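You operate a simulated robot arm through the tools that you are given. There is no shell and no other tool.

The job below is to be done with a simulated robot arm. You get a single attempt, and the scene is never put back.

TASK
Bend the copper pipe to about 45 degrees in the bender.
Fine: leave it there; pipe in, then bender knob on before bending and left on; lever back at the start. Set down upright: what you pick out.
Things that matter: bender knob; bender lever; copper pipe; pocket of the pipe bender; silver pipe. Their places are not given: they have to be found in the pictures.

It is judged by the outcome, as a careful person would: the job done as asked, and still so three seconds after it is handed in. It fails if anything else is knocked over, pushed out of place, dropped, spilled or broken.

THE ROBOT
A 6-joint arm with a two-finger gripper, fixed in place. Base frame: the origin is at the foot of the arm, x ahead of it, y to its left, z up; the work surface is at about z = 0.85. Lengths are in m, angles in degrees, forces in N, time in s.
With the tool pointing down near the work surface it reaches from about 0.14 to 0.68 m from the base axis. Its first joint turns from -66.0 to 66.0 degrees. Payload 2.45 kg.
The TCP is the grasp point between the finger pads, 0.03 m short of the fingertips. In the tool frame z runs along the fingers and y along their closing line. Largest opening 0.106 m; the body of the gripper starts 0.079 m behind the TCP.
Orientation is told as [roll, pitch, yaw] about the base's x, y, z axes, in that order, counted from this pose: with the fingers straight down and closing along the base's y, the tool's x points along the base's -x, its y along +y and its z along -z.

THE INTERFACE
- The arm moves only by the tool move_arm. Its argument "increments" is a list of rows, each a list of 3 entries, a list of its own where there are three numbers: the turn, a rotation vector about the tool's x, y, z in degrees, then the shift along the tool's x, y, z in m, then the gripper command, from -1 (shut) to 1 (fully open), values between in proportion. In form: [[[wx, wy, wz], [tx, ty, tz], claw], ...]. A call has 1 to 20 rows; each row shifts and turns the commanded pose from where the row before left it, along the tool's axes as they then stand. Rows are played at 5 a second. More than 0.05 m and 8.6 degrees between two rows, or a gripper value outside its range, and nothing of the call is played. Where a pose cannot be reached the arm comes as near as it can. A force on the tool above 40 N (or 10 N above the force at the start of the call, whichever is more), or a blocked arm, ends the call early, and 0.2 s more pass. Each finger travels about 0.153 m/s and halts on what it meets, pressing with about 29 N; the grip force reading is that of the motor and also rises with nothing between the fingers. The clock runs only during rows and for 0.2 s after the last one: add rows that do not move to give the fingers time. The reply holds the time, the measured pose of the TCP, the force on the tool along the base axes, the opening and the grip force, in the units named above and with some noise, with the torque about the TCP (base axes, N m) and any sound that the robot's microphone picked up.
- Cameras (640 x 400 px; columns grow to the right, rows downward): "scene" is fixed at [0.0554, 0.4112, 1.4012]; the picture's right is [-0.76, -0.64, 0.00], its down [-0.37, 0.44, -0.81] and it looks along [0.53, -0.62, -0.58] (base axes); focal length 277 px, centre (320, 200). "wrist" rides on the gripper at [0.076, -0.002, -0.106] in the tool frame; the picture's right is [0.02, 1.00, 0.00], its down [-0.78, 0.02, -0.62] and it looks along [-0.62, 0.01, 0.78] (tool axes); focal length 247 px, centre (320, 200).
- snapshot(camera): a new picture of that camera. No time passes.
- point_at(camera, pixels): there is no depth. For up to 12 entries [column, row, z] of the newest picture of that camera ("zoom" is the newest enlarged one), the place [x, y] in the base frame at which the ray of that pixel passes the height z, good to about 0.003 m. No time passes.
- enlarge(camera, box): a new picture of the part [left, top, right, bottom] of that camera's present view, enlarged. No time passes.
- job_done(): hands the job in; it is judged then, once.

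Unless the task says otherwise, let go and move clear before handing in.

The tools are called after "Emit:" as a command line: name --argument value ..., lists and objects as JSON in quotes. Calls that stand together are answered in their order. move_arm: Moves the arm, as the interface text tells. Its arguments: {"type":"object","properties":{"increments":{"type":"array","items":{"type":"array"}}},"required":["increments"]} The other tools are called the same way: snapshot (camera) takes a picture; point_at (camera, pixels) gives the place at which the rays of pixels pass given heights; enlarge (camera, box) takes an enlarged picture of a part of a camera's view; job_done () hands the job in.

At the start:

```text
clock: 0.0
tool_pos: [0.3597, -0.2088, 1.1663]
tcp_rot: [-0.1, 0.0, 0.0]
force: [-0.2, -0.2, -1.3]
moment: [0.0, -0.02, -0.01]
width: 0.1061
grip_force: 0.0
```

scene: 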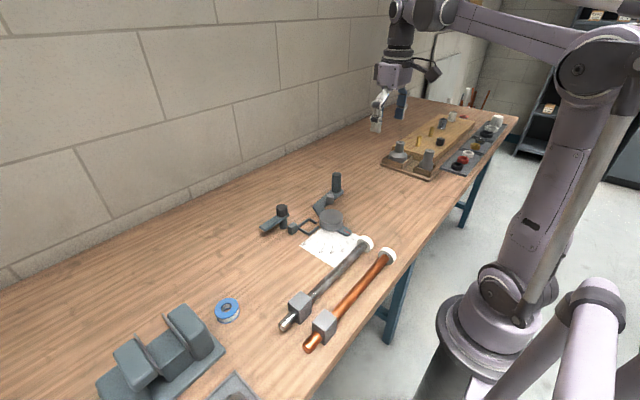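
wrist: 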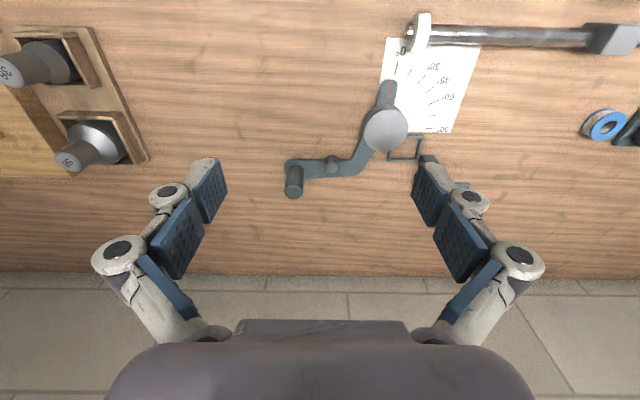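

The scene shows a bender around (325,215), with a dial paper at (335,245), a silver pipe (275-370, 240-330) and a copper pipe (305-395, 250-350). I'll enlarge for details.

Emit:
enlarge --camera "scene" --box '[240, 160, 420, 272]'

Emit:
enlarge --camera "wrist" --box '[260, 0, 640, 220]'

Emit:
enlarge --camera "scene" --box '[250, 225, 430, 360]'

```text
3.56 times, centred on (330, 216) of scene
```

zoom: 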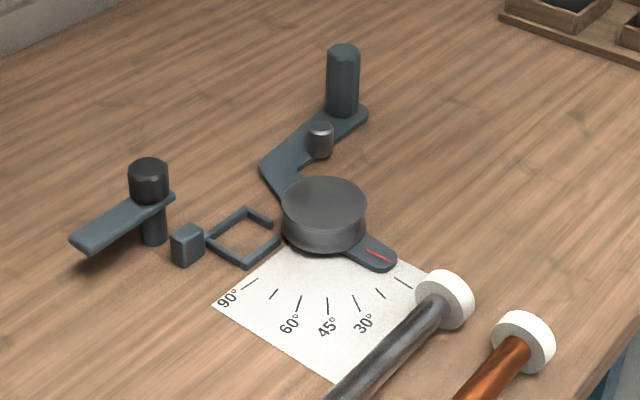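

```text
1.68 times, centred on (450, 110) of wrist
```

zoom: 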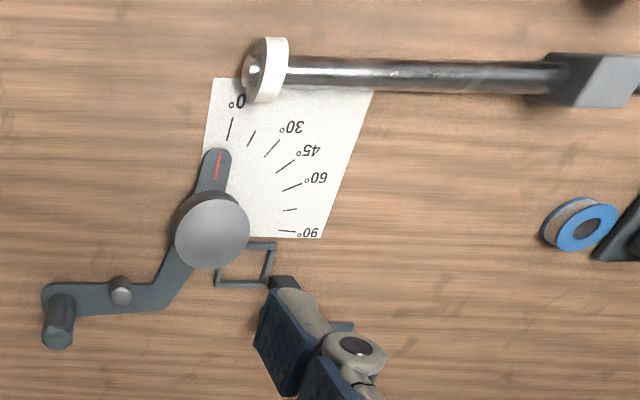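

```text
2.96 times, centred on (340, 292) of scene
```

zoom: 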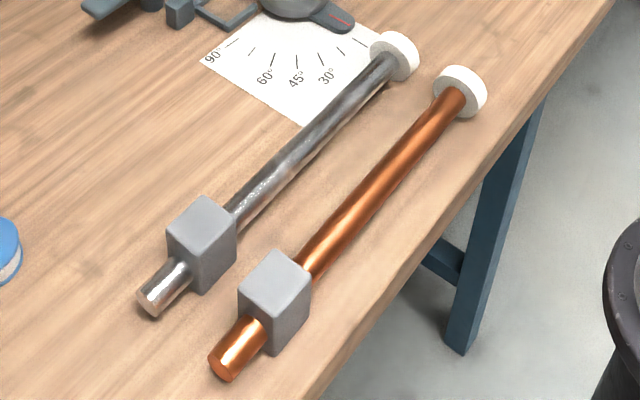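

I need positions of the parts, so I query the rays of the main pixels at table height and a little above.

Emit:
point_at --camera "scene" --pixels '[[331, 216, 0.89], [281.7, 207.6, 0.93], [283.4, 227.2, 0.85], [264, 227, 0.88], [292.6, 228.6, 0.87], [308.4, 226.4, 0.86], [337, 191.3, 0.87], [336.5, 173.9, 0.93], [330, 199, 0.88], [323, 322, 0.87], [388, 255, 0.87], [310, 344, 0.87]]'

Emit:
point_at --camera "wrist" --pixels '[[386, 128, 0.89], [293, 165, 0.87], [293, 187, 0.93], [332, 160, 0.88], [405, 148, 0.86], [430, 160, 0.86], [420, 32, 0.87], [610, 38, 0.87]]'

```text
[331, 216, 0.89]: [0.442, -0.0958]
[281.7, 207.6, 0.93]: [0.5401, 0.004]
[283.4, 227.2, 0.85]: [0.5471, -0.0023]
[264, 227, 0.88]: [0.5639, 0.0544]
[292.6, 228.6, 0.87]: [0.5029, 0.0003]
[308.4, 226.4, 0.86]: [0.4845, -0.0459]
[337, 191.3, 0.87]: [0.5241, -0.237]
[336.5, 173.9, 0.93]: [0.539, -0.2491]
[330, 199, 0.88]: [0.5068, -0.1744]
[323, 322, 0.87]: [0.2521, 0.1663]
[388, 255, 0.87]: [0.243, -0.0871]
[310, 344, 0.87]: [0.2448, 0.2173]
```

```text
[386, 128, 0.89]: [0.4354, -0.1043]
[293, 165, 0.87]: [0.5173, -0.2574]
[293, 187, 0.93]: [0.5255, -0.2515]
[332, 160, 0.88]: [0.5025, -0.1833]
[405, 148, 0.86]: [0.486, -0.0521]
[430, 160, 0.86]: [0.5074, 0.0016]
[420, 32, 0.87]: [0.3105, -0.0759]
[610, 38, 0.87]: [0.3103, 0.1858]
```

Disc is near (0.438,-0.10), pocket frame near (0.485,-0.048), knob post near (0.545,0.0), copper pipe along y at x≈0.247. I'll move the wrist over the pocket for a closer view.

Emit:
move_arm --increments '[[[0, 0, 0], [0.0075, 0.04, 0.02], 1], [[0, 0, 0], [0.0075, 0.04, 0.02], 1], [[0, 0, 0], [0.0075, 0.04, 0.02], 1], [[0, 0, 0], [0.0075, 0.04, 0.02], 1], [[0, 0, 0], [0, 0, 0], 1]]'

Emit:
snapshot --camera "wrist"

Emit:
enlarge --camera "wrist" --box '[200, 60, 440, 210]'

```text
clock: 1.2
tool_pos: [0.3307, -0.0478, 1.0863]
tcp_rot: [-0.1, 0.0, 0.0]
force: [0.3, 0.4, -0.1]
moment: [-0.02, -0.01, -0.01]
width: 0.106
grip_force: 0.0
```

```text
taken
```

wrist: 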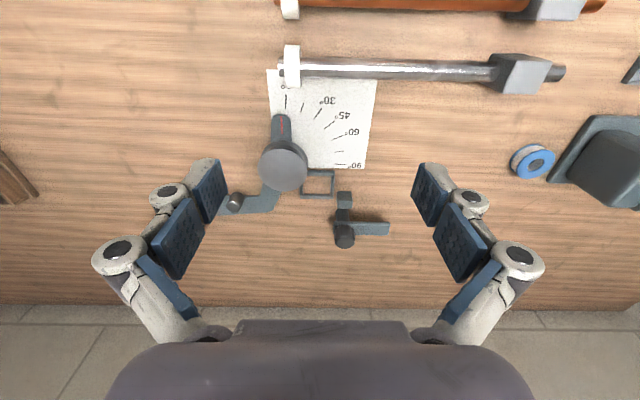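

```text
2.67 times, centred on (320, 135) of wrist
```

zoom: 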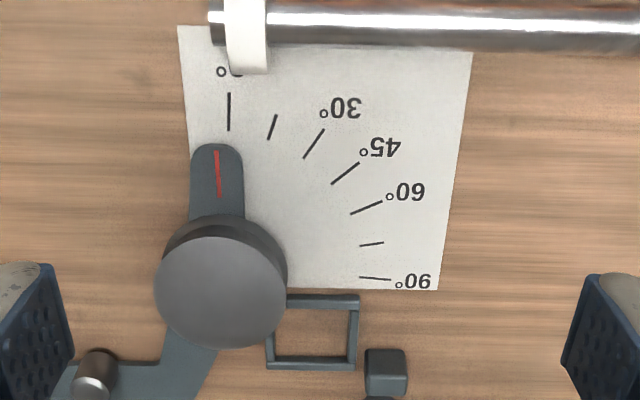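

The wrist zoom shows the pointer at 0°, the dial running clockwise, and the square pocket at zoom (312,330) with a small block at (385,370) next to it. I'll move ahead for a closer look at the knob (344,235).

Emit:
enlarge --camera "wrist" --box '[260, 140, 420, 260]'

Emit:
enlarge --camera "scene" --box '[250, 190, 330, 250]'

Emit:
snapshot --camera "scene"

```text
3.33 times, centred on (340, 200) of wrist
```

zoom: 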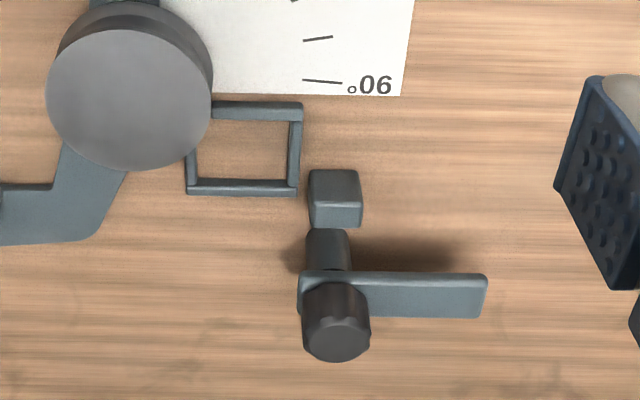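

```text
6.67 times, centred on (290, 220) of scene
```

zoom: 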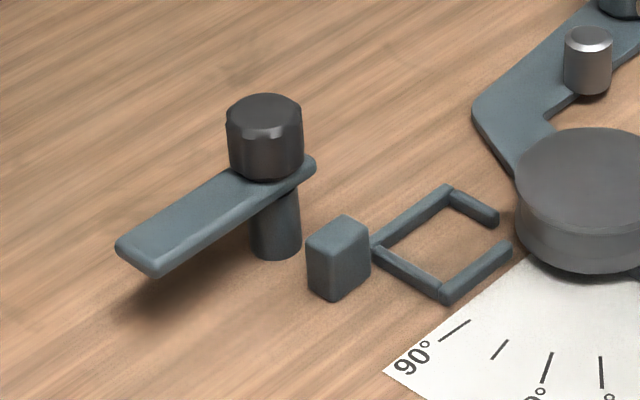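

```text
taken
```

scene: 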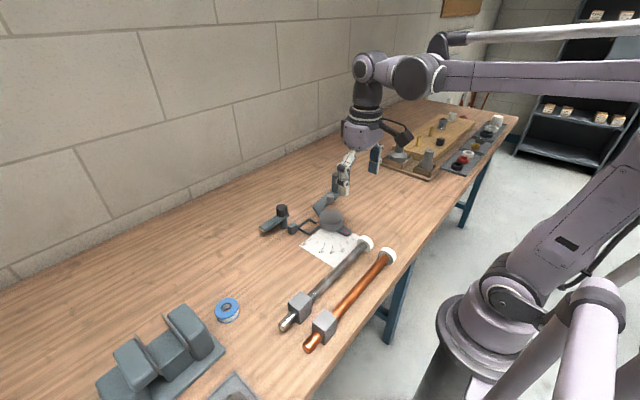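

The knob sits on a post carrying a swing bar (scene zoom (265,130)), bar now pointing +y away from the pocket; turning it ~90° swings it over the pipe tail by the small block. I'll measure heights and positions from both views.

Emit:
point_at --camera "zoom" --pixels '[[275, 247, 0.85], [265, 105, 0.93], [265, 105, 0.94], [345, 230, 0.87], [345, 230, 0.875], [378, 248, 0.86], [447, 188, 0.86], [445, 295, 0.86], [510, 247, 0.86], [155, 275, 0.88], [155, 275, 0.89], [320, 298, 0.85]]'

Emit:
point_at --camera "wrist" --pixels '[[342.4, 211, 0.85], [344.5, 242, 0.93], [344.5, 242, 0.94], [344.8, 196.4, 0.87], [344.8, 196.4, 0.875], [330, 172, 0.86], [329.5, 197, 0.86], [295, 197.5, 0.86], [384, 229.4, 0.88], [384, 229.4, 0.89], [346.6, 208.4, 0.85], [284, 170, 0.89]]'

```text
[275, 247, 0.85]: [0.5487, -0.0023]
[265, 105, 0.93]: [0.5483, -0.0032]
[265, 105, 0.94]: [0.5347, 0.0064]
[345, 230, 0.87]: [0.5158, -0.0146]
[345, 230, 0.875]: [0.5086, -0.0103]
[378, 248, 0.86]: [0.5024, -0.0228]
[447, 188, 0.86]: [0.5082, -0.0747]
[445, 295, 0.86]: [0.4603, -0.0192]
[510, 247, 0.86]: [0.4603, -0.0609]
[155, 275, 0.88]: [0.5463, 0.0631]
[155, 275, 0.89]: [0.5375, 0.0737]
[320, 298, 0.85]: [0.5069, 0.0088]
```

```text
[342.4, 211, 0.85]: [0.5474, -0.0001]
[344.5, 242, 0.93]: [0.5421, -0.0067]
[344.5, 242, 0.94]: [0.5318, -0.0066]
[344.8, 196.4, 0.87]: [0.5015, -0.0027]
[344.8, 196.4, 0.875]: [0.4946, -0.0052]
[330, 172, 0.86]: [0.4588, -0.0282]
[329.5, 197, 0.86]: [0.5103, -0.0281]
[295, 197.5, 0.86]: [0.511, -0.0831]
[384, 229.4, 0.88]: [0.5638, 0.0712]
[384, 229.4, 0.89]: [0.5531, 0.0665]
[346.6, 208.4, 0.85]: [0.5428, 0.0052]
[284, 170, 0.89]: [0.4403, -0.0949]
```

Post is at about (0.548,-0.001), pocket frame spans x 0.46–0.51, y -0.08–-0.02, small block at (0.505,-0.004). The pipe will lie along y at x≈0.484, so I turn the gripper by yaw +90 to close along x, and then look at the pipes.

Emit:
move_arm --increments '[[[0, 0, -8.2], [0, 0, 0], 1], [[0, 0, -8.2], [0, 0, 0], 1], [[0, 0, -8.2], [0, 0, 0], 1], [[0, 0, -8.2], [0, 0, 0], 1], [[0, 0, -8.2], [0, 0, 0], 1], [[0, 0, -8.2], [0, 0, 0], 1], [[0, 0, -8.2], [0, 0, 0], 1], [[0, 0, -8.2], [0, 0, 0], 1], [[0, 0, -8.2], [0, 0, 0], 1], [[0, 0, -8.2], [0, 0, 0], 1], [[0, 0, -8.0], [0, 0, 0], 1], [[0, 0, 0], [0, 0, 0], 1]]'

Emit:
snapshot --camera "wrist"

```text
clock: 3.8
tool_pos: [0.3304, -0.0499, 1.0856]
tcp_rot: [0.0, 0.0, 90.1]
force: [0.6, 0.3, -0.6]
moment: [0.01, 0.0, 0.02]
width: 0.106
grip_force: 0.0
```

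```text
taken
```

wrist: 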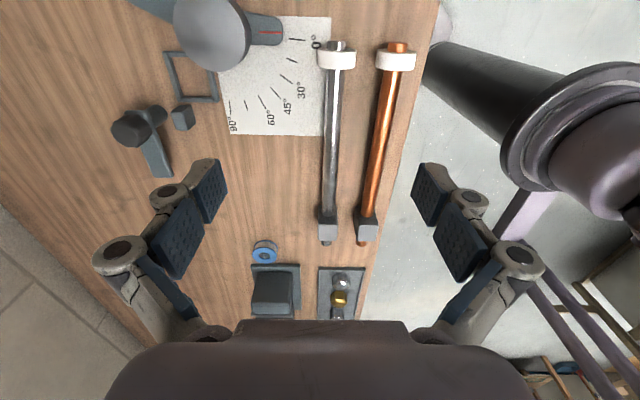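

Now the wrist looks toward +y; copper pipe runs from (398,50) to (365,240) with its white collar at (395,60). I'll enlarge for details and measure.

Emit:
enlarge --camera "wrist" --box '[280, 30, 440, 130]'

Emit:
enlarge --camera "wrist" --box '[290, 170, 410, 250]'

Emit:
enlarge --camera "wrist" --box '[80, 0, 280, 190]'

Emit:
point_at --camera "wrist" --pixels '[[397, 47, 0.87], [395, 62, 0.87], [385, 130, 0.87], [366, 228, 0.87], [362, 243, 0.87], [336, 60, 0.87], [327, 228, 0.87]]'

```text
4.00 times, centred on (360, 80) of wrist
```

zoom: 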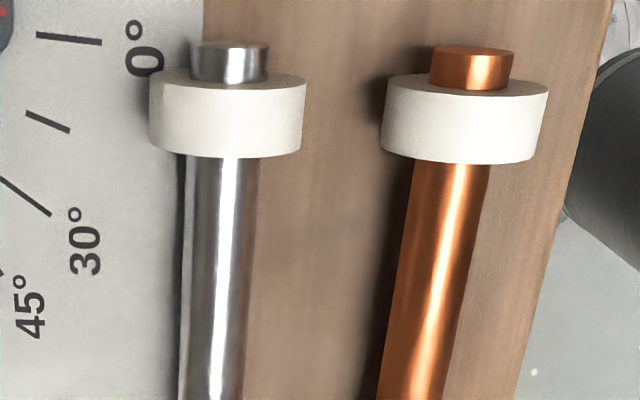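

```text
5.00 times, centred on (350, 210) of wrist
```

zoom: 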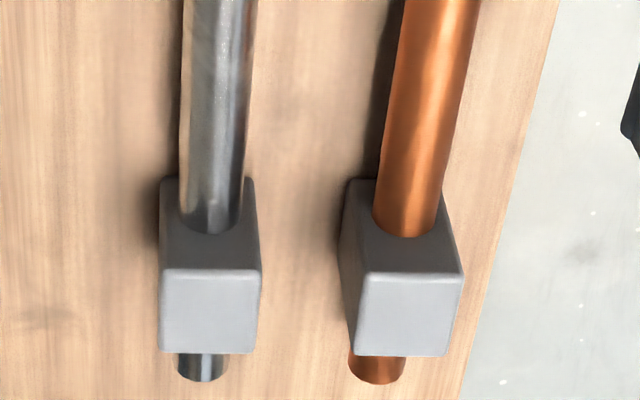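

```text
2.11 times, centred on (180, 95) of wrist
```

zoom: 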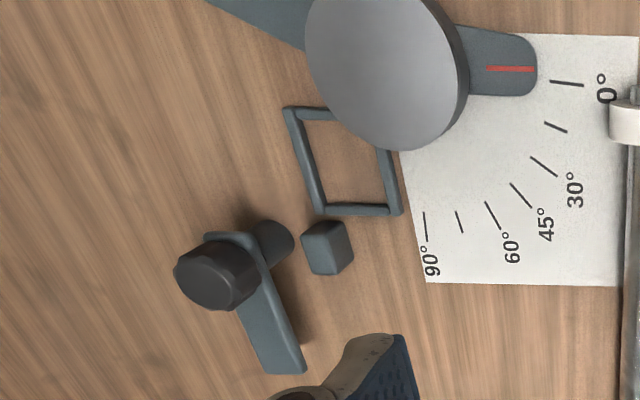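

```text
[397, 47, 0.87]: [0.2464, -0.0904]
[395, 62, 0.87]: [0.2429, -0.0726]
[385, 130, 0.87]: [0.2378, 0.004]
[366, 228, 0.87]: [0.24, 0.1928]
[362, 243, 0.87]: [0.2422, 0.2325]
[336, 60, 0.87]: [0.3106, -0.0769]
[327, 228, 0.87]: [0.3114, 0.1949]
```

The copper pipe lies at x≈0.242, collar y≈-0.073, block y≈0.17. I'll move above it for a closer measurement of height, block and axis.

Emit:
move_arm --increments '[[[0, 0, 0], [-0.02, 0.02175, 0.019], 0.2], [[0, 0, 0], [-0.02, 0.02175, 0.019], 0.2], [[0, 0, 0], [-0.02, 0.02175, 0.019], 0.2], [[0, 0, 0], [-0.02, 0.02175, 0.019], 0.2], [[0, 0, 0], [0, 0, 0], 0.2]]'

Emit:
snapshot --camera "wrist"

Emit:
snapshot --camera "scene"

```text
clock: 5.0
tool_pos: [0.2417, 0.0305, 1.0093]
tcp_rot: [0.0, 0.0, 90.0]
force: [-0.3, -0.8, 0.3]
moment: [-0.04, -0.02, 0.02]
width: 0.0634
grip_force: 0.0
```

```text
taken
```

wrist: 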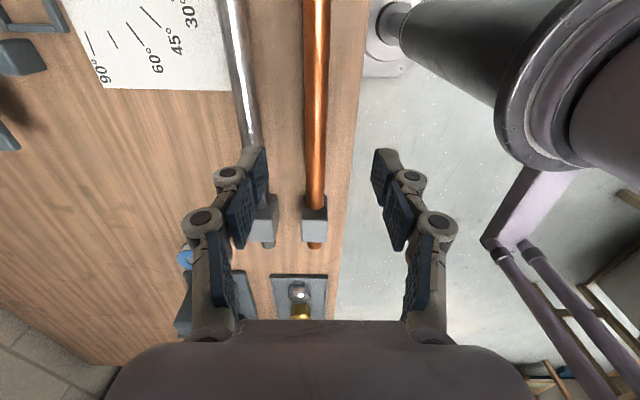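

```text
taken
```

scene: 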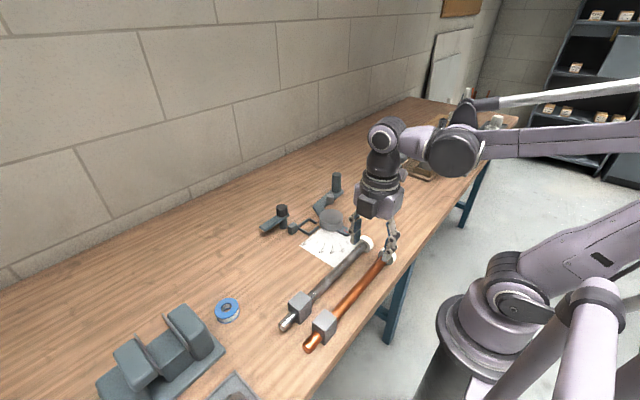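

Pipe axis appears at column ~316 for all rows, close to the tool's plane. I'll get its exact axis at several points and enlarge the block.

Emit:
point_at --camera "wrist" --pixels '[[317, 10, 0.87], [316, 100, 0.87], [315, 180, 0.87], [314.5, 243, 0.87], [301, 218, 0.887], [328, 218, 0.887], [301, 241, 0.887], [327, 241, 0.887]]'

Emit:
enlarge --camera "wrist" --box '[260, 170, 370, 260]'

Emit:
enlarge --camera "scene" --box '[290, 290, 360, 360]'

```text
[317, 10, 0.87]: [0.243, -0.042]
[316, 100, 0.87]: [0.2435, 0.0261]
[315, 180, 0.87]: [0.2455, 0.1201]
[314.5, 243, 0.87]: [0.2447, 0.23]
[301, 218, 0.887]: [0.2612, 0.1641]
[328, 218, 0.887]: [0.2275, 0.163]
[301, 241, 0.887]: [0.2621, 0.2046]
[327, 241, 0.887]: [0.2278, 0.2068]
```

```text
4.44 times, centred on (315, 215) of wrist
```

zoom: 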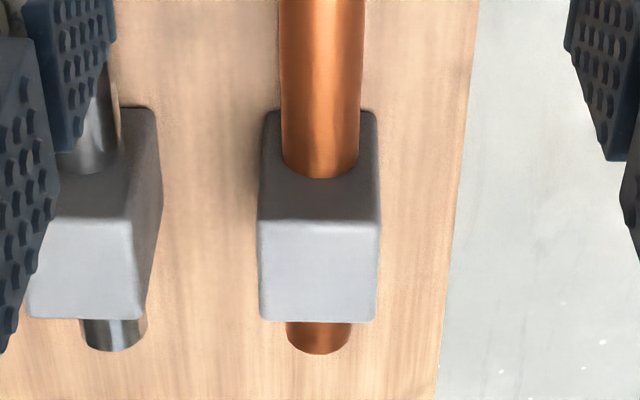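

```text
5.71 times, centred on (325, 325) of scene
```

zoom: 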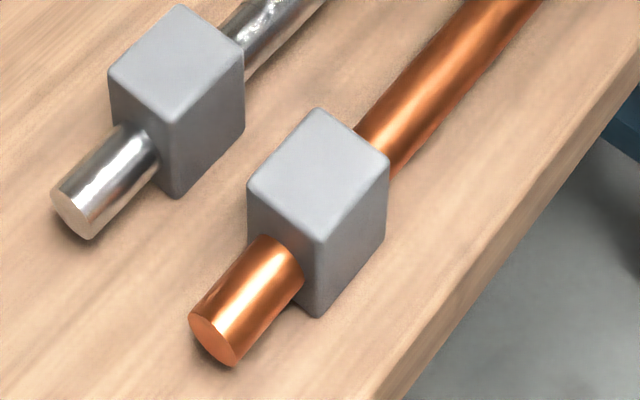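

The block is ~0.034 wide and taller (~0.046), so the pipe axis is about 0.873 high. Before grasping I'll view the pocket straight on with this same yaw to measure it precisely.

Emit:
move_arm --increments '[[[0, 0, 0], [0.02875, -0.03025, -0.005], 1], [[0, 0, 0], [0.02875, -0.03025, -0.005], 1], [[0, 0, 0], [0.02875, -0.03025, -0.005], 1], [[0, 0, 0], [0.02875, -0.03025, -0.005], 1], [[0, 0, 0], [0.02875, -0.03025, -0.005], 1], [[0, 0, 0], [0.02875, -0.03025, -0.005], 1], [[0, 0, 0], [0.02875, -0.03025, -0.005], 1], [[0, 0, 0], [0.02875, -0.03025, -0.005], 1], [[0, 0, 0], [0, 0, 0], 1], [[0, 0, 0], [0, 0, 0], 1]]'

Emit:
snapshot --camera "wrist"

Emit:
enlarge --camera "wrist" --box '[230, 100, 430, 225]'

```text
clock: 7.2
tool_pos: [0.4839, -0.2004, 1.0531]
tcp_rot: [0.0, 0.1, 90.0]
force: [0.2, -0.3, -0.4]
moment: [0.01, 0.01, -0.02]
width: 0.106
grip_force: 0.2
```

```text
taken
```

wrist: 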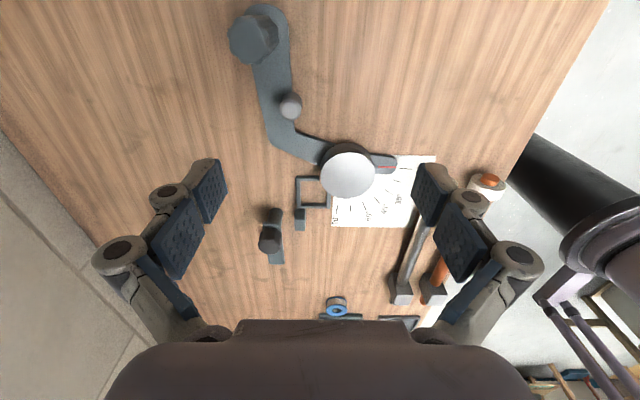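

```text
3.20 times, centred on (330, 162) of wrist
```

zoom: 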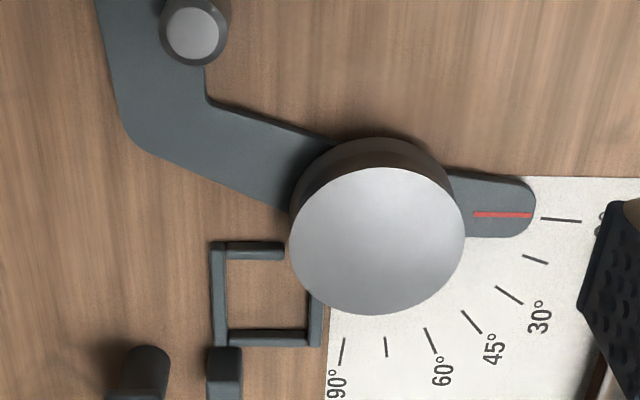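

Clear view: pocket walls at zoom columns 212–227 and 310–325, rows 243–258 and 330–346. I'll query these, the disc, pin and handle.

Emit:
point_at --camera "zoom" --pixels '[[227, 330, 0.86], [310, 330, 0.86], [227, 258, 0.86], [212, 243, 0.86], [322, 346, 0.86], [283, 250, 0.86], [377, 240, 0.895], [195, 30, 0.89], [222, 360, 0.87], [205, 100, 0.86], [130, 135, 0.86], [335, 140, 0.86]]'

Emit:
point_at --camera "wrist" --pixels '[[252, 40, 0.94], [268, 30, 0.86], [291, 105, 0.89], [278, 220, 0.85], [269, 242, 0.93], [278, 262, 0.89], [276, 262, 0.885], [267, 262, 0.89], [284, 262, 0.89], [348, 172, 0.89]]'

Emit:
enlarge --camera "wrist" --box '[220, 0, 360, 100]'

Emit:
enlarge --camera "wrist" --box '[240, 190, 330, 280]'

```text
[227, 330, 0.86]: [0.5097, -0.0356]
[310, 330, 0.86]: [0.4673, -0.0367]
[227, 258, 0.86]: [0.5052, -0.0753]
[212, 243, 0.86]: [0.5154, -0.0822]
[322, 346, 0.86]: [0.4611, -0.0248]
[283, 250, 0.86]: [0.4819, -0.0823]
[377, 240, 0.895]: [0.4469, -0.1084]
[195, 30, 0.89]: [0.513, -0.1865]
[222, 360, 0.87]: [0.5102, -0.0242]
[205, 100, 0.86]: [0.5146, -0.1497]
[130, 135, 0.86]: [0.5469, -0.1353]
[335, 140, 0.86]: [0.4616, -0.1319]
```

```text
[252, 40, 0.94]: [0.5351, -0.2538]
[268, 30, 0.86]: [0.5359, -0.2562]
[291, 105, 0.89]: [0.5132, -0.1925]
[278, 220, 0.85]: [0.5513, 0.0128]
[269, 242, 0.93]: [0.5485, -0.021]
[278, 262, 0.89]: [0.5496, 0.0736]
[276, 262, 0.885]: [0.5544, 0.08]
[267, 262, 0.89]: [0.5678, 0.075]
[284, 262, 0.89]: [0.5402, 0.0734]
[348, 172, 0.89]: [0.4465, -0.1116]
```

```text
4.00 times, centred on (290, 50) of wrist
```

zoom: 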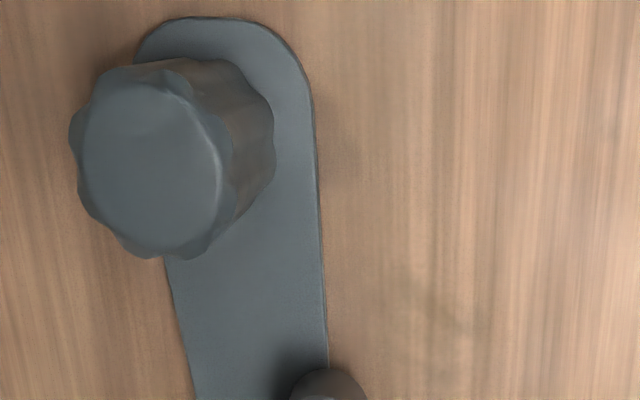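

```text
4.44 times, centred on (285, 235) of wrist
```

zoom: 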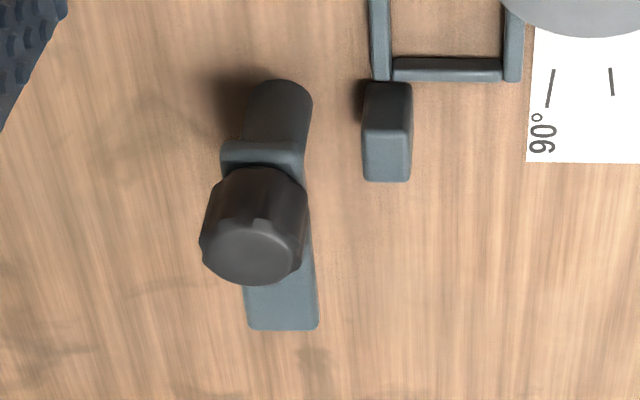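

Pocket inner is about 0.04 square centered near (0.485,-0.052); disc radius ~0.035 centered near (0.446,-0.104). I'll check the disc rim for a groove and the pin in the scene view.

Emit:
enlarge --camera "scene" --box '[296, 180, 360, 244]'

Emit:
point_at --camera "zoom" --pixels '[[320, 200, 0.88]]'

```text
6.25 times, centred on (328, 212) of scene
```

zoom: 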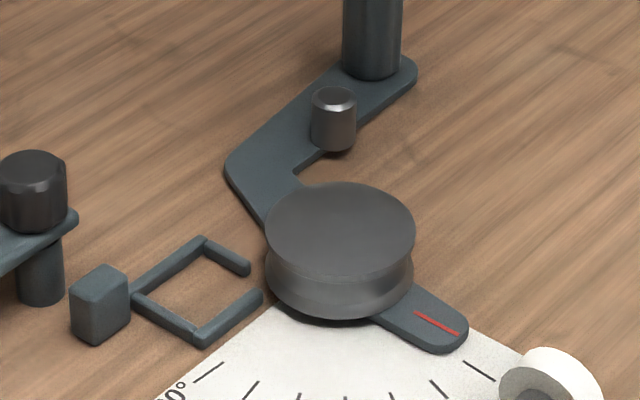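

```text
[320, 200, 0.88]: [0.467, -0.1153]
```

The disc is waisted (grooved), so the pipe seats in its groove at about z 0.87. I'll pin down the block of the copper pipe from scene pixels (top-face corners) at plausible top heights.

Emit:
point_at --camera "scene" --pixels '[[325.0, 308.9, 0.896], [312.4, 322.4, 0.896], [337.3, 318.9, 0.896], [324.7, 332.0, 0.896], [324.7, 345.1, 0.85], [337.3, 331, 0.85], [303.6, 350, 0.872], [387, 256, 0.872], [389.5, 252, 0.872]]'

Emit:
enlarge --camera "scene" --box '[290, 235, 410, 355]'

```text
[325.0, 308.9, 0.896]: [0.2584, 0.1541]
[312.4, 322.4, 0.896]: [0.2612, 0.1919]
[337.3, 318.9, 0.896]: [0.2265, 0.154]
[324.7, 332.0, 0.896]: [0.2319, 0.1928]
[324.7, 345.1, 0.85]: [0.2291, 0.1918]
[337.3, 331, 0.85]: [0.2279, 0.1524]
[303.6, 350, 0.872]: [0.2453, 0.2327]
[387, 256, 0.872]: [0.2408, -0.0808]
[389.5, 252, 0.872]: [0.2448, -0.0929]
```

```text
3.33 times, centred on (350, 295) of scene
```

zoom: 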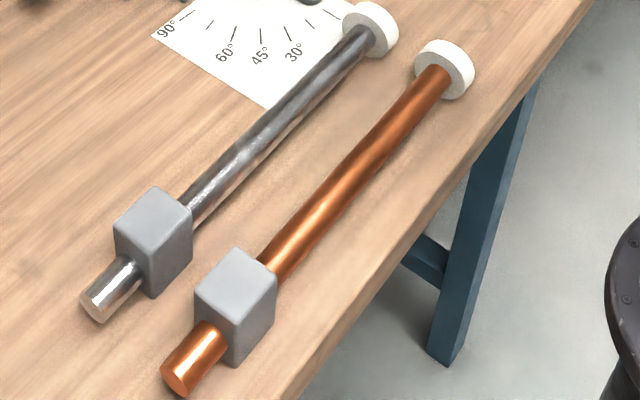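

Consistent numbers: block x 0.228–0.260, y 0.153–0.192, top 0.896, center (0.2445,0.1725), tail end y≈0.232. I'll grip the pipe 0.10 m from the block (y≈0.0725), first hovering above it.

Emit:
move_arm --increments '[[[0, 0, 0], [-0.02725, 0.02395, 0.005], 0.5], [[0, 0, 0], [-0.02725, 0.02395, 0.005], 0.0], [[0, 0, 0], [-0.02725, 0.02395, 0.005], 0.0], [[0, 0, 0], [-0.02725, 0.02395, 0.005], 0.0], [[0, 0, 0], [-0.02725, 0.02395, 0.005], 0.0], [[0, 0, 0], [-0.02725, 0.02395, 0.005], 0.0], [[0, 0, 0], [-0.02725, 0.02395, 0.005], 0.0], [[0, 0, 0], [-0.02725, 0.02395, 0.005], 0.0], [[0, 0, 0], [-0.02725, 0.02395, 0.005], 0.0], [[0, 0, 0], [-0.02725, 0.02395, 0.005], 0.0], [[0, 0, 0], [0, 0, 0.03], 0.0], [[0, 0, 0], [0, 0, 0], 0.0], [[0, 0, 0], [0, 0, 0], 0.0]]'

Emit:
snapshot --camera "wrist"

Emit:
snapshot --camera "scene"

```text
clock: 10.0
tool_pos: [0.2445, 0.0727, 0.9684]
tcp_rot: [0.1, 0.0, 90.0]
force: [0.0, -0.2, 0.4]
moment: [0.03, 0.01, 0.01]
width: 0.053
grip_force: 0.1
```

```text
taken
```

wrist: 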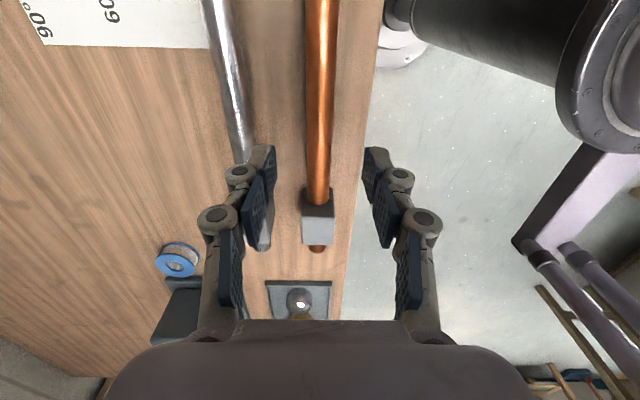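

```text
taken
```

scene: 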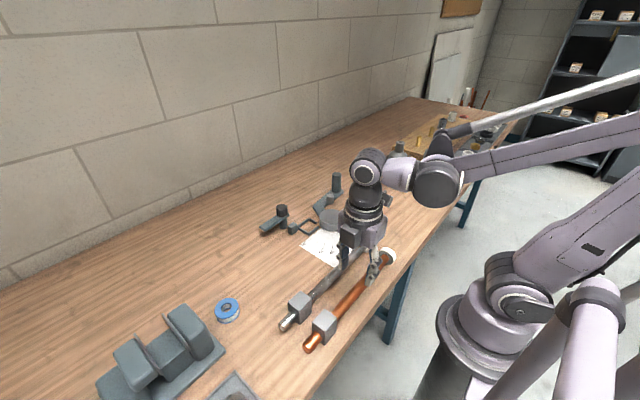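

The pipe (318, rows 0–200) sits centered between the fingers (258 and 375). I descend 0.075 to z≈0.893.

Emit:
move_arm --increments '[[[0, 0, 0], [0, 0, 0.02], 0.0], [[0, 0, 0], [0, 0, 0.02], 0.0], [[0, 0, 0], [0, 0, 0.02], 0.0], [[0, 0, 0], [0, 0, 0.0155], 0.0], [[0, 0, 0], [0, 0, 0], 0.0], [[0, 0, 0], [0, 0, 0], 0.0]]'

Emit:
snapshot --camera "wrist"

Emit:
enlarge --camera "scene" --box '[310, 220, 420, 320]'

```text
clock: 11.4
tool_pos: [0.2453, 0.072, 0.8927]
tcp_rot: [0.0, 0.1, 90.1]
force: [-0.1, -0.4, 0.1]
moment: [0.0, -0.01, 0.01]
width: 0.0531
grip_force: 0.2
```

```text
taken
```

wrist: 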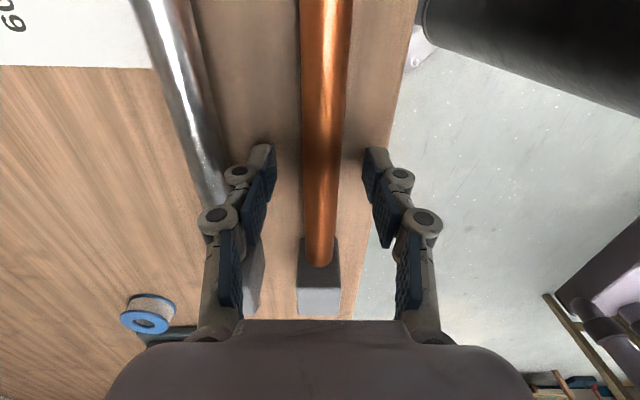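

```text
4.00 times, centred on (365, 270) of scene
```

zoom: 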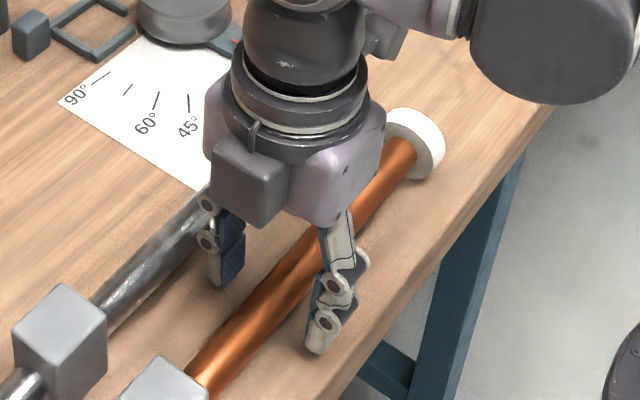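

Fingers straddle the copper pipe without touching anything. I close the gripper.

Emit:
move_arm --increments '[[[0, 0, 0], [0, 0, 0], -0.4], [[0, 0, 0], [0, 0, 0], -1], [[0, 0, 0], [0, 0, 0], -1], [[0, 0, 0], [0, 0, 0], -1], [[0, 0, 0], [0, 0, 0], -1]]'

Emit:
snapshot --camera "wrist"

```text
clock: 12.6
tool_pos: [0.2456, 0.073, 0.8944]
tcp_rot: [0.0, 0.1, 90.0]
force: [-0.3, 0.0, -0.8]
moment: [0.02, -0.04, -0.01]
width: 0.0002
grip_force: 28.4
```

```text
taken
```

wrist: 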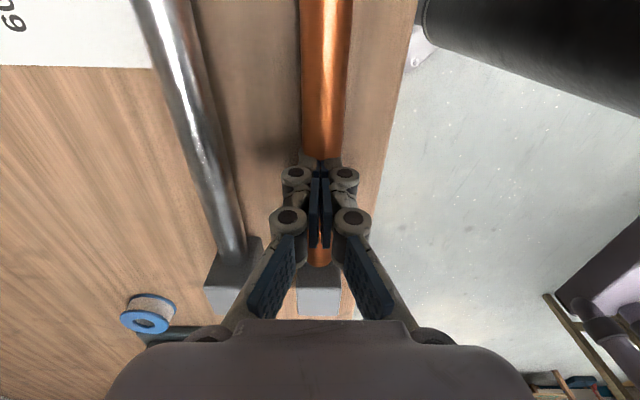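

The width reads 0.0002, so the fingers shut on nothing: the pipe lies lower than I thought or they slid over it. I'll look closely before moving.

Emit:
enlarge --camera "wrist" --box '[260, 130, 380, 330]'

Emit:
enlarge --camera "scene" --box '[290, 235, 410, 355]'

Emit:
enlarge --camera "scene" --box '[345, 230, 405, 290]'

```text
2.00 times, centred on (320, 230) of wrist
```

zoom: 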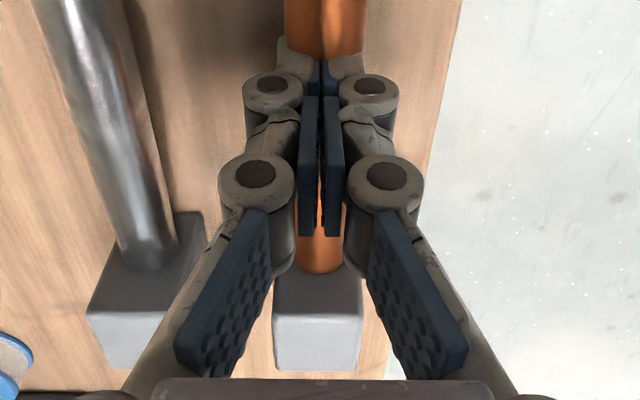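

```text
3.33 times, centred on (350, 295) of scene
```

zoom: 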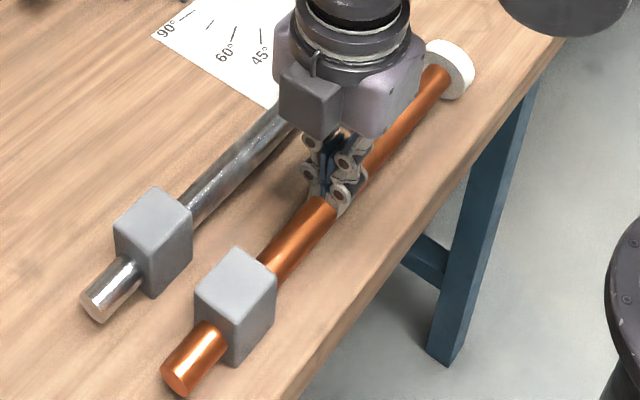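

```text
6.67 times, centred on (375, 260) of scene
```

zoom: 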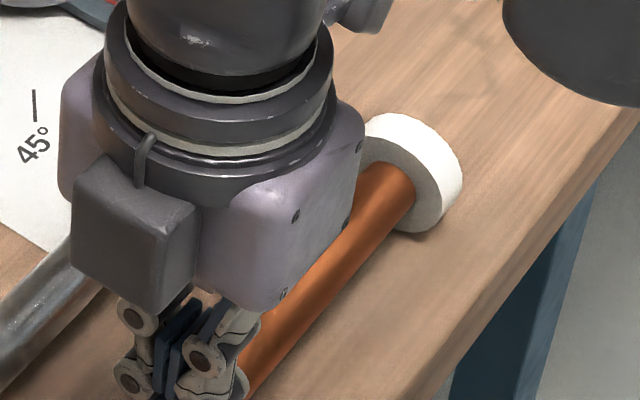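

The closed fingers rest above the pipe, which has not moved. I'll check the true heights of the fingertip and pipe by rays.

Emit:
point_at --camera "scene" --pixels '[[352.5, 299, 0.86], [352.5, 299, 0.87], [348, 297, 0.86], [348, 297, 0.87], [348, 297, 0.88]]'

Emit:
enlarge --camera "scene" --box '[325, 270, 375, 320]'

Emit:
enlarge --camera "wrist" --box '[290, 130, 350, 190]'

```text
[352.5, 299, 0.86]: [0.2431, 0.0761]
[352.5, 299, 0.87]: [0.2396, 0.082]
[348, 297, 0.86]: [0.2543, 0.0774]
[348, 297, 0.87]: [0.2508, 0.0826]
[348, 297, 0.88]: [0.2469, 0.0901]
```

```text
8.00 times, centred on (350, 295) of scene
```

zoom: 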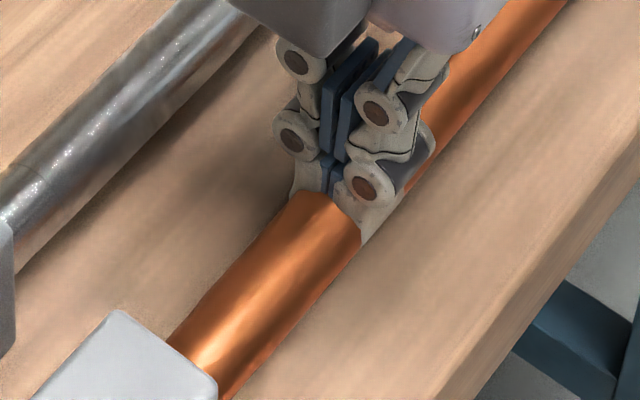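

```text
6.67 times, centred on (320, 160) of wrist
```

zoom: 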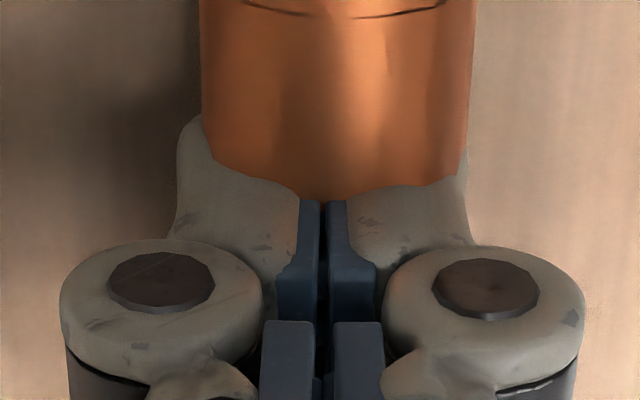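

The fingers visually clip into the pipe, so the pipe tube isn't what stops the fingers; the grey block is evidently the gripping and seating piece. I'll open, rise, and move over the block at (0.2445,0.1725).

Emit:
move_arm --increments '[[[0, 0, 0], [0, 0, 0], 0.0], [[0, 0, 0], [0, 0, 0], 0.0], [[0, 0, 0], [0, 0, 0], 0.0], [[0, 0, 0], [0, 0, -0.03], 0.0], [[0, 0, 0], [0, 0, -0.04], 0.0], [[0, 0, 0], [-0.035, 0.001, 0], 0.0], [[0, 0, 0], [-0.035, 0, 0], 0.0], [[0, 0, 0], [-0.03, 0, 0], 0.0], [[0, 0, 0], [0, 0, 0], 0.0], [[0, 0, 0], [0, 0, 0], 0.0]]'

Emit:
snapshot --camera "wrist"

Emit:
snapshot --camera "scene"

Emit:
enlarge --camera "scene" --box '[290, 235, 410, 355]'

```text
clock: 14.8
tool_pos: [0.246, 0.1719, 0.9634]
tcp_rot: [0.0, 0.1, 89.9]
force: [-0.1, 0.4, -0.4]
moment: [0.0, -0.01, 0.01]
width: 0.0531
grip_force: 0.0
```

```text
taken
```

wrist: 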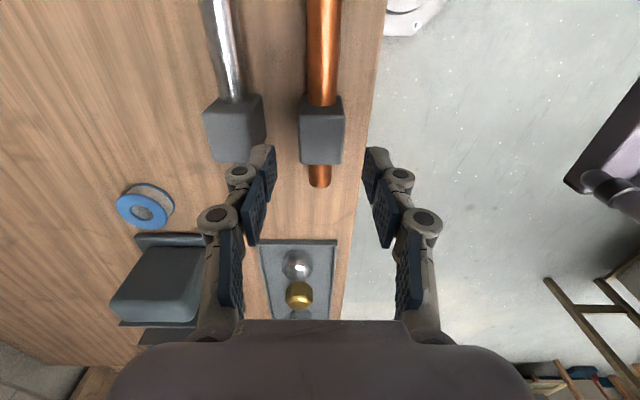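

```text
taken
```

scene: 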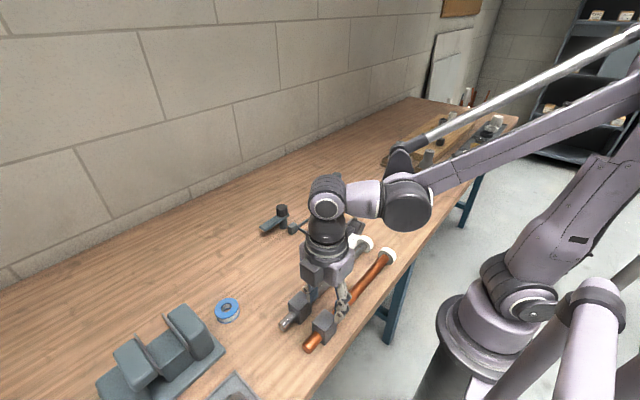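

```text
3.33 times, centred on (350, 295) of scene
```

zoom: 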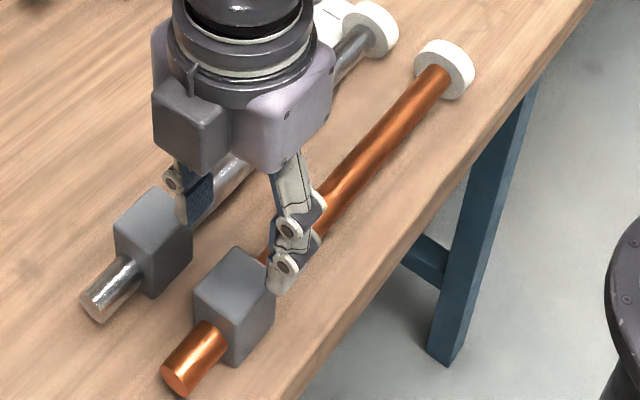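

The block (300–345, rows 95–165) is between the fingers, the silver block (205–265) is near the left finger but clear. Check precise block position here before descending.

Emit:
point_at --camera "wrist" --pixels '[[299, 97, 0.896], [343, 97, 0.896], [300, 165, 0.896], [343, 164, 0.896], [265, 98, 0.896], [320, 187, 0.862]]'

Emit:
enlarge --camera "wrist" --box '[190, 60, 390, 210]'

```text
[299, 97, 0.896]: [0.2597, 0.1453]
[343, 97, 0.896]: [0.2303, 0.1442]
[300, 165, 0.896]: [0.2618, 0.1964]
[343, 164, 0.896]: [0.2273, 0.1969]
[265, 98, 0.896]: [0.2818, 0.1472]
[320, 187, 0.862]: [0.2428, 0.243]
```

```text
2.67 times, centred on (290, 135) of wrist
```

zoom: 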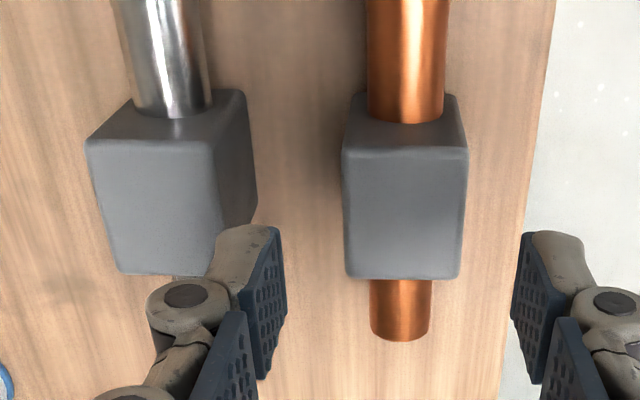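

Block center is about (0.2447,0.175). I adjust 3 mm in y and descend to z≈0.893, then close.

Emit:
move_arm --increments '[[[0, 0, 0], [-0.003, 0.001, 0.02], 0.0], [[0, 0, 0], [0, 0, 0.02], 0.0], [[0, 0, 0], [0, 0, 0.02], 0.0], [[0, 0, 0], [0, 0, 0.01], 0.0], [[0, 0, 0], [0, 0, 0], 0.0], [[0, 0, 0], [0, 0, 0], -0.3], [[0, 0, 0], [0, 0, 0], -1], [[0, 0, 0], [0, 0, 0], -1], [[0, 0, 0], [0, 0, 0], -1], [[0, 0, 0], [0, 0, 0], -1]]'

Emit:
snapshot --camera "wrist"

Emit:
enlarge --camera "scene" --box '[290, 235, 410, 355]'

```text
clock: 17.0
tool_pos: [0.2431, 0.1743, 0.8938]
tcp_rot: [0.1, 0.0, 89.9]
force: [0.3, -0.3, -0.2]
moment: [0.18, 0.01, -0.01]
width: 0.0331
grip_force: 28.7
```

```text
taken
```

wrist: 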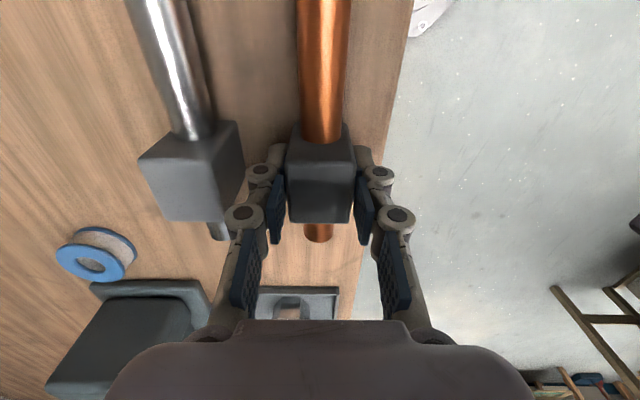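

```text
3.33 times, centred on (350, 295) of scene
```

zoom: 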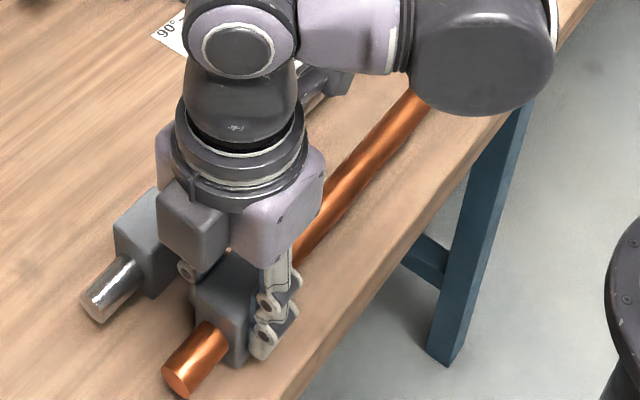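

The block is held (width 0.0331, grip 28.7). I lift slowly by 0.02 and check how the pipe hangs.

Emit:
move_arm --increments '[[[0, 0, 0], [0, 0, -0.005], -1], [[0, 0, 0], [0, 0, -0.005], -1], [[0, 0, 0], [0, 0, -0.005], -1], [[0, 0, 0], [0, 0, -0.005], -1], [[0, 0, 0], [0, 0, 0], -1], [[0, 0, 0], [0, 0, 0], -1]]'

Emit:
snapshot --camera "wrist"

Emit:
snapshot --camera "scene"

Emit:
enlarge --camera "scene" --box '[280, 225, 420, 355]'

```text
clock: 18.4
tool_pos: [0.2447, 0.1741, 0.9129]
tcp_rot: [0.0, 0.2, 90.0]
force: [0.0, 0.8, -2.9]
moment: [0.2, 0.02, 0.02]
width: 0.0333
grip_force: 29.3
```

```text
taken
```

wrist: 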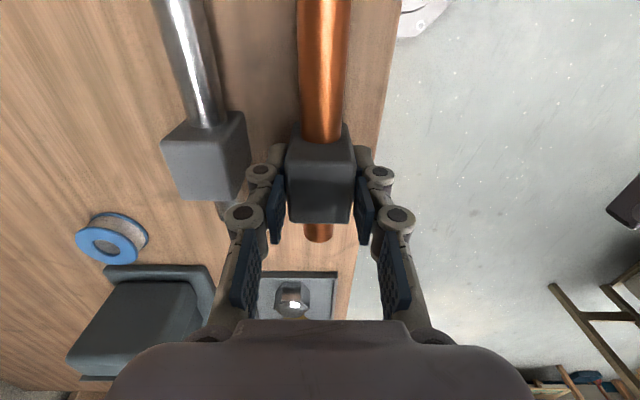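

```text
taken
```

scene: 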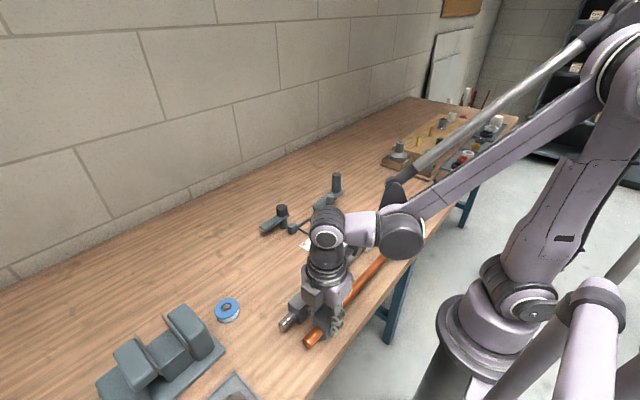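

```text
3.08 times, centred on (350, 290) of scene
```

zoom: 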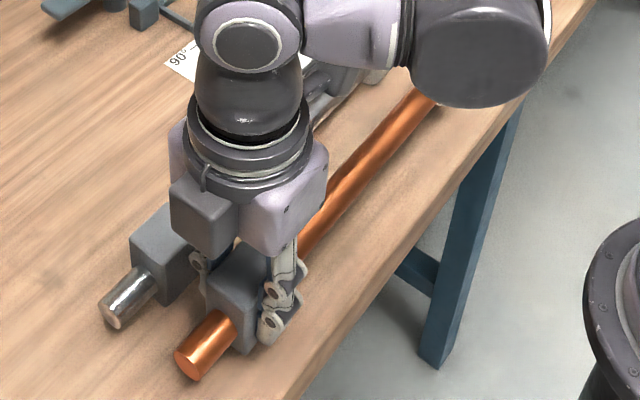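

The pipe lifts cleanly (force -2.9 N, block unchanged at (285–355,125–225) in the wrist view, no tilt). I raise to z≈1.02 and carry it over to the bender.

Emit:
move_arm --increments '[[[0, 0, 0], [0, 0, -0.015], -1], [[0, 0, 0], [0, 0, -0.025], -1], [[0, 0, 0], [0, 0, -0.025], -1], [[0, 0, 0], [0, 0, -0.025], -1], [[0, 0, 0], [0, 0, -0.015], -1], [[0, 0, 0], [0.01, -0.01, 0], -1], [[0, 0, 0], [0.018, -0.02, 0], -1], [[0, 0, 0], [0.02, -0.021, 0], -1], [[0, 0, 0], [0.02, -0.021, 0], -1], [[0, 0, 0], [0.02, -0.021, 0], -1], [[0, 0, 0], [0.02, -0.021, 0], -1], [[0, 0, 0], [0.02, -0.021, 0], -1], [[0, 0, 0], [0.02, -0.021, 0], -1], [[0, 0, 0], [0.02, -0.021, 0], -1], [[0, 0, 0], [0.02, -0.021, 0], -1], [[0, 0, 0], [0.018, -0.02, 0], -1], [[0, 0, 0], [0.012, -0.014, 0], -1], [[0, 0, 0], [0.006, -0.008, 0], -1], [[0, 0, 0], [0, 0, 0], -1], [[0, 0, 0], [0, 0, 0], -1]]'

Emit:
snapshot --camera "wrist"

Emit:
snapshot --camera "scene"

```text
clock: 22.6
tool_pos: [0.4842, -0.0484, 1.0196]
tcp_rot: [0.0, 0.0, 90.0]
force: [-0.5, 0.4, -1.8]
moment: [0.22, 0.03, 0.01]
width: 0.0332
grip_force: 29.4
```

```text
taken
```

wrist: 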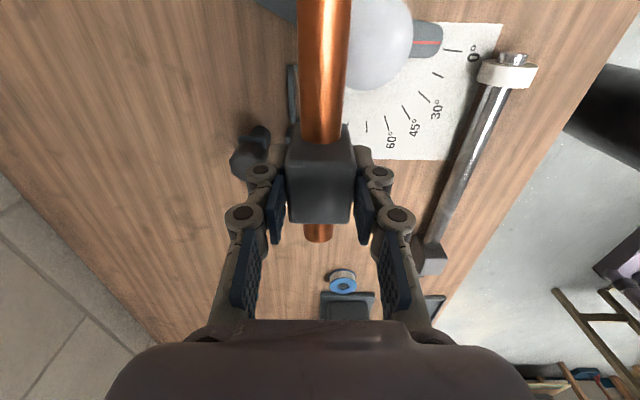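

```text
taken
```

scene: 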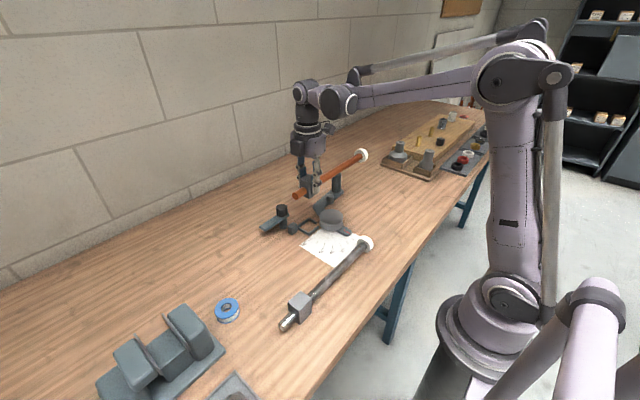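

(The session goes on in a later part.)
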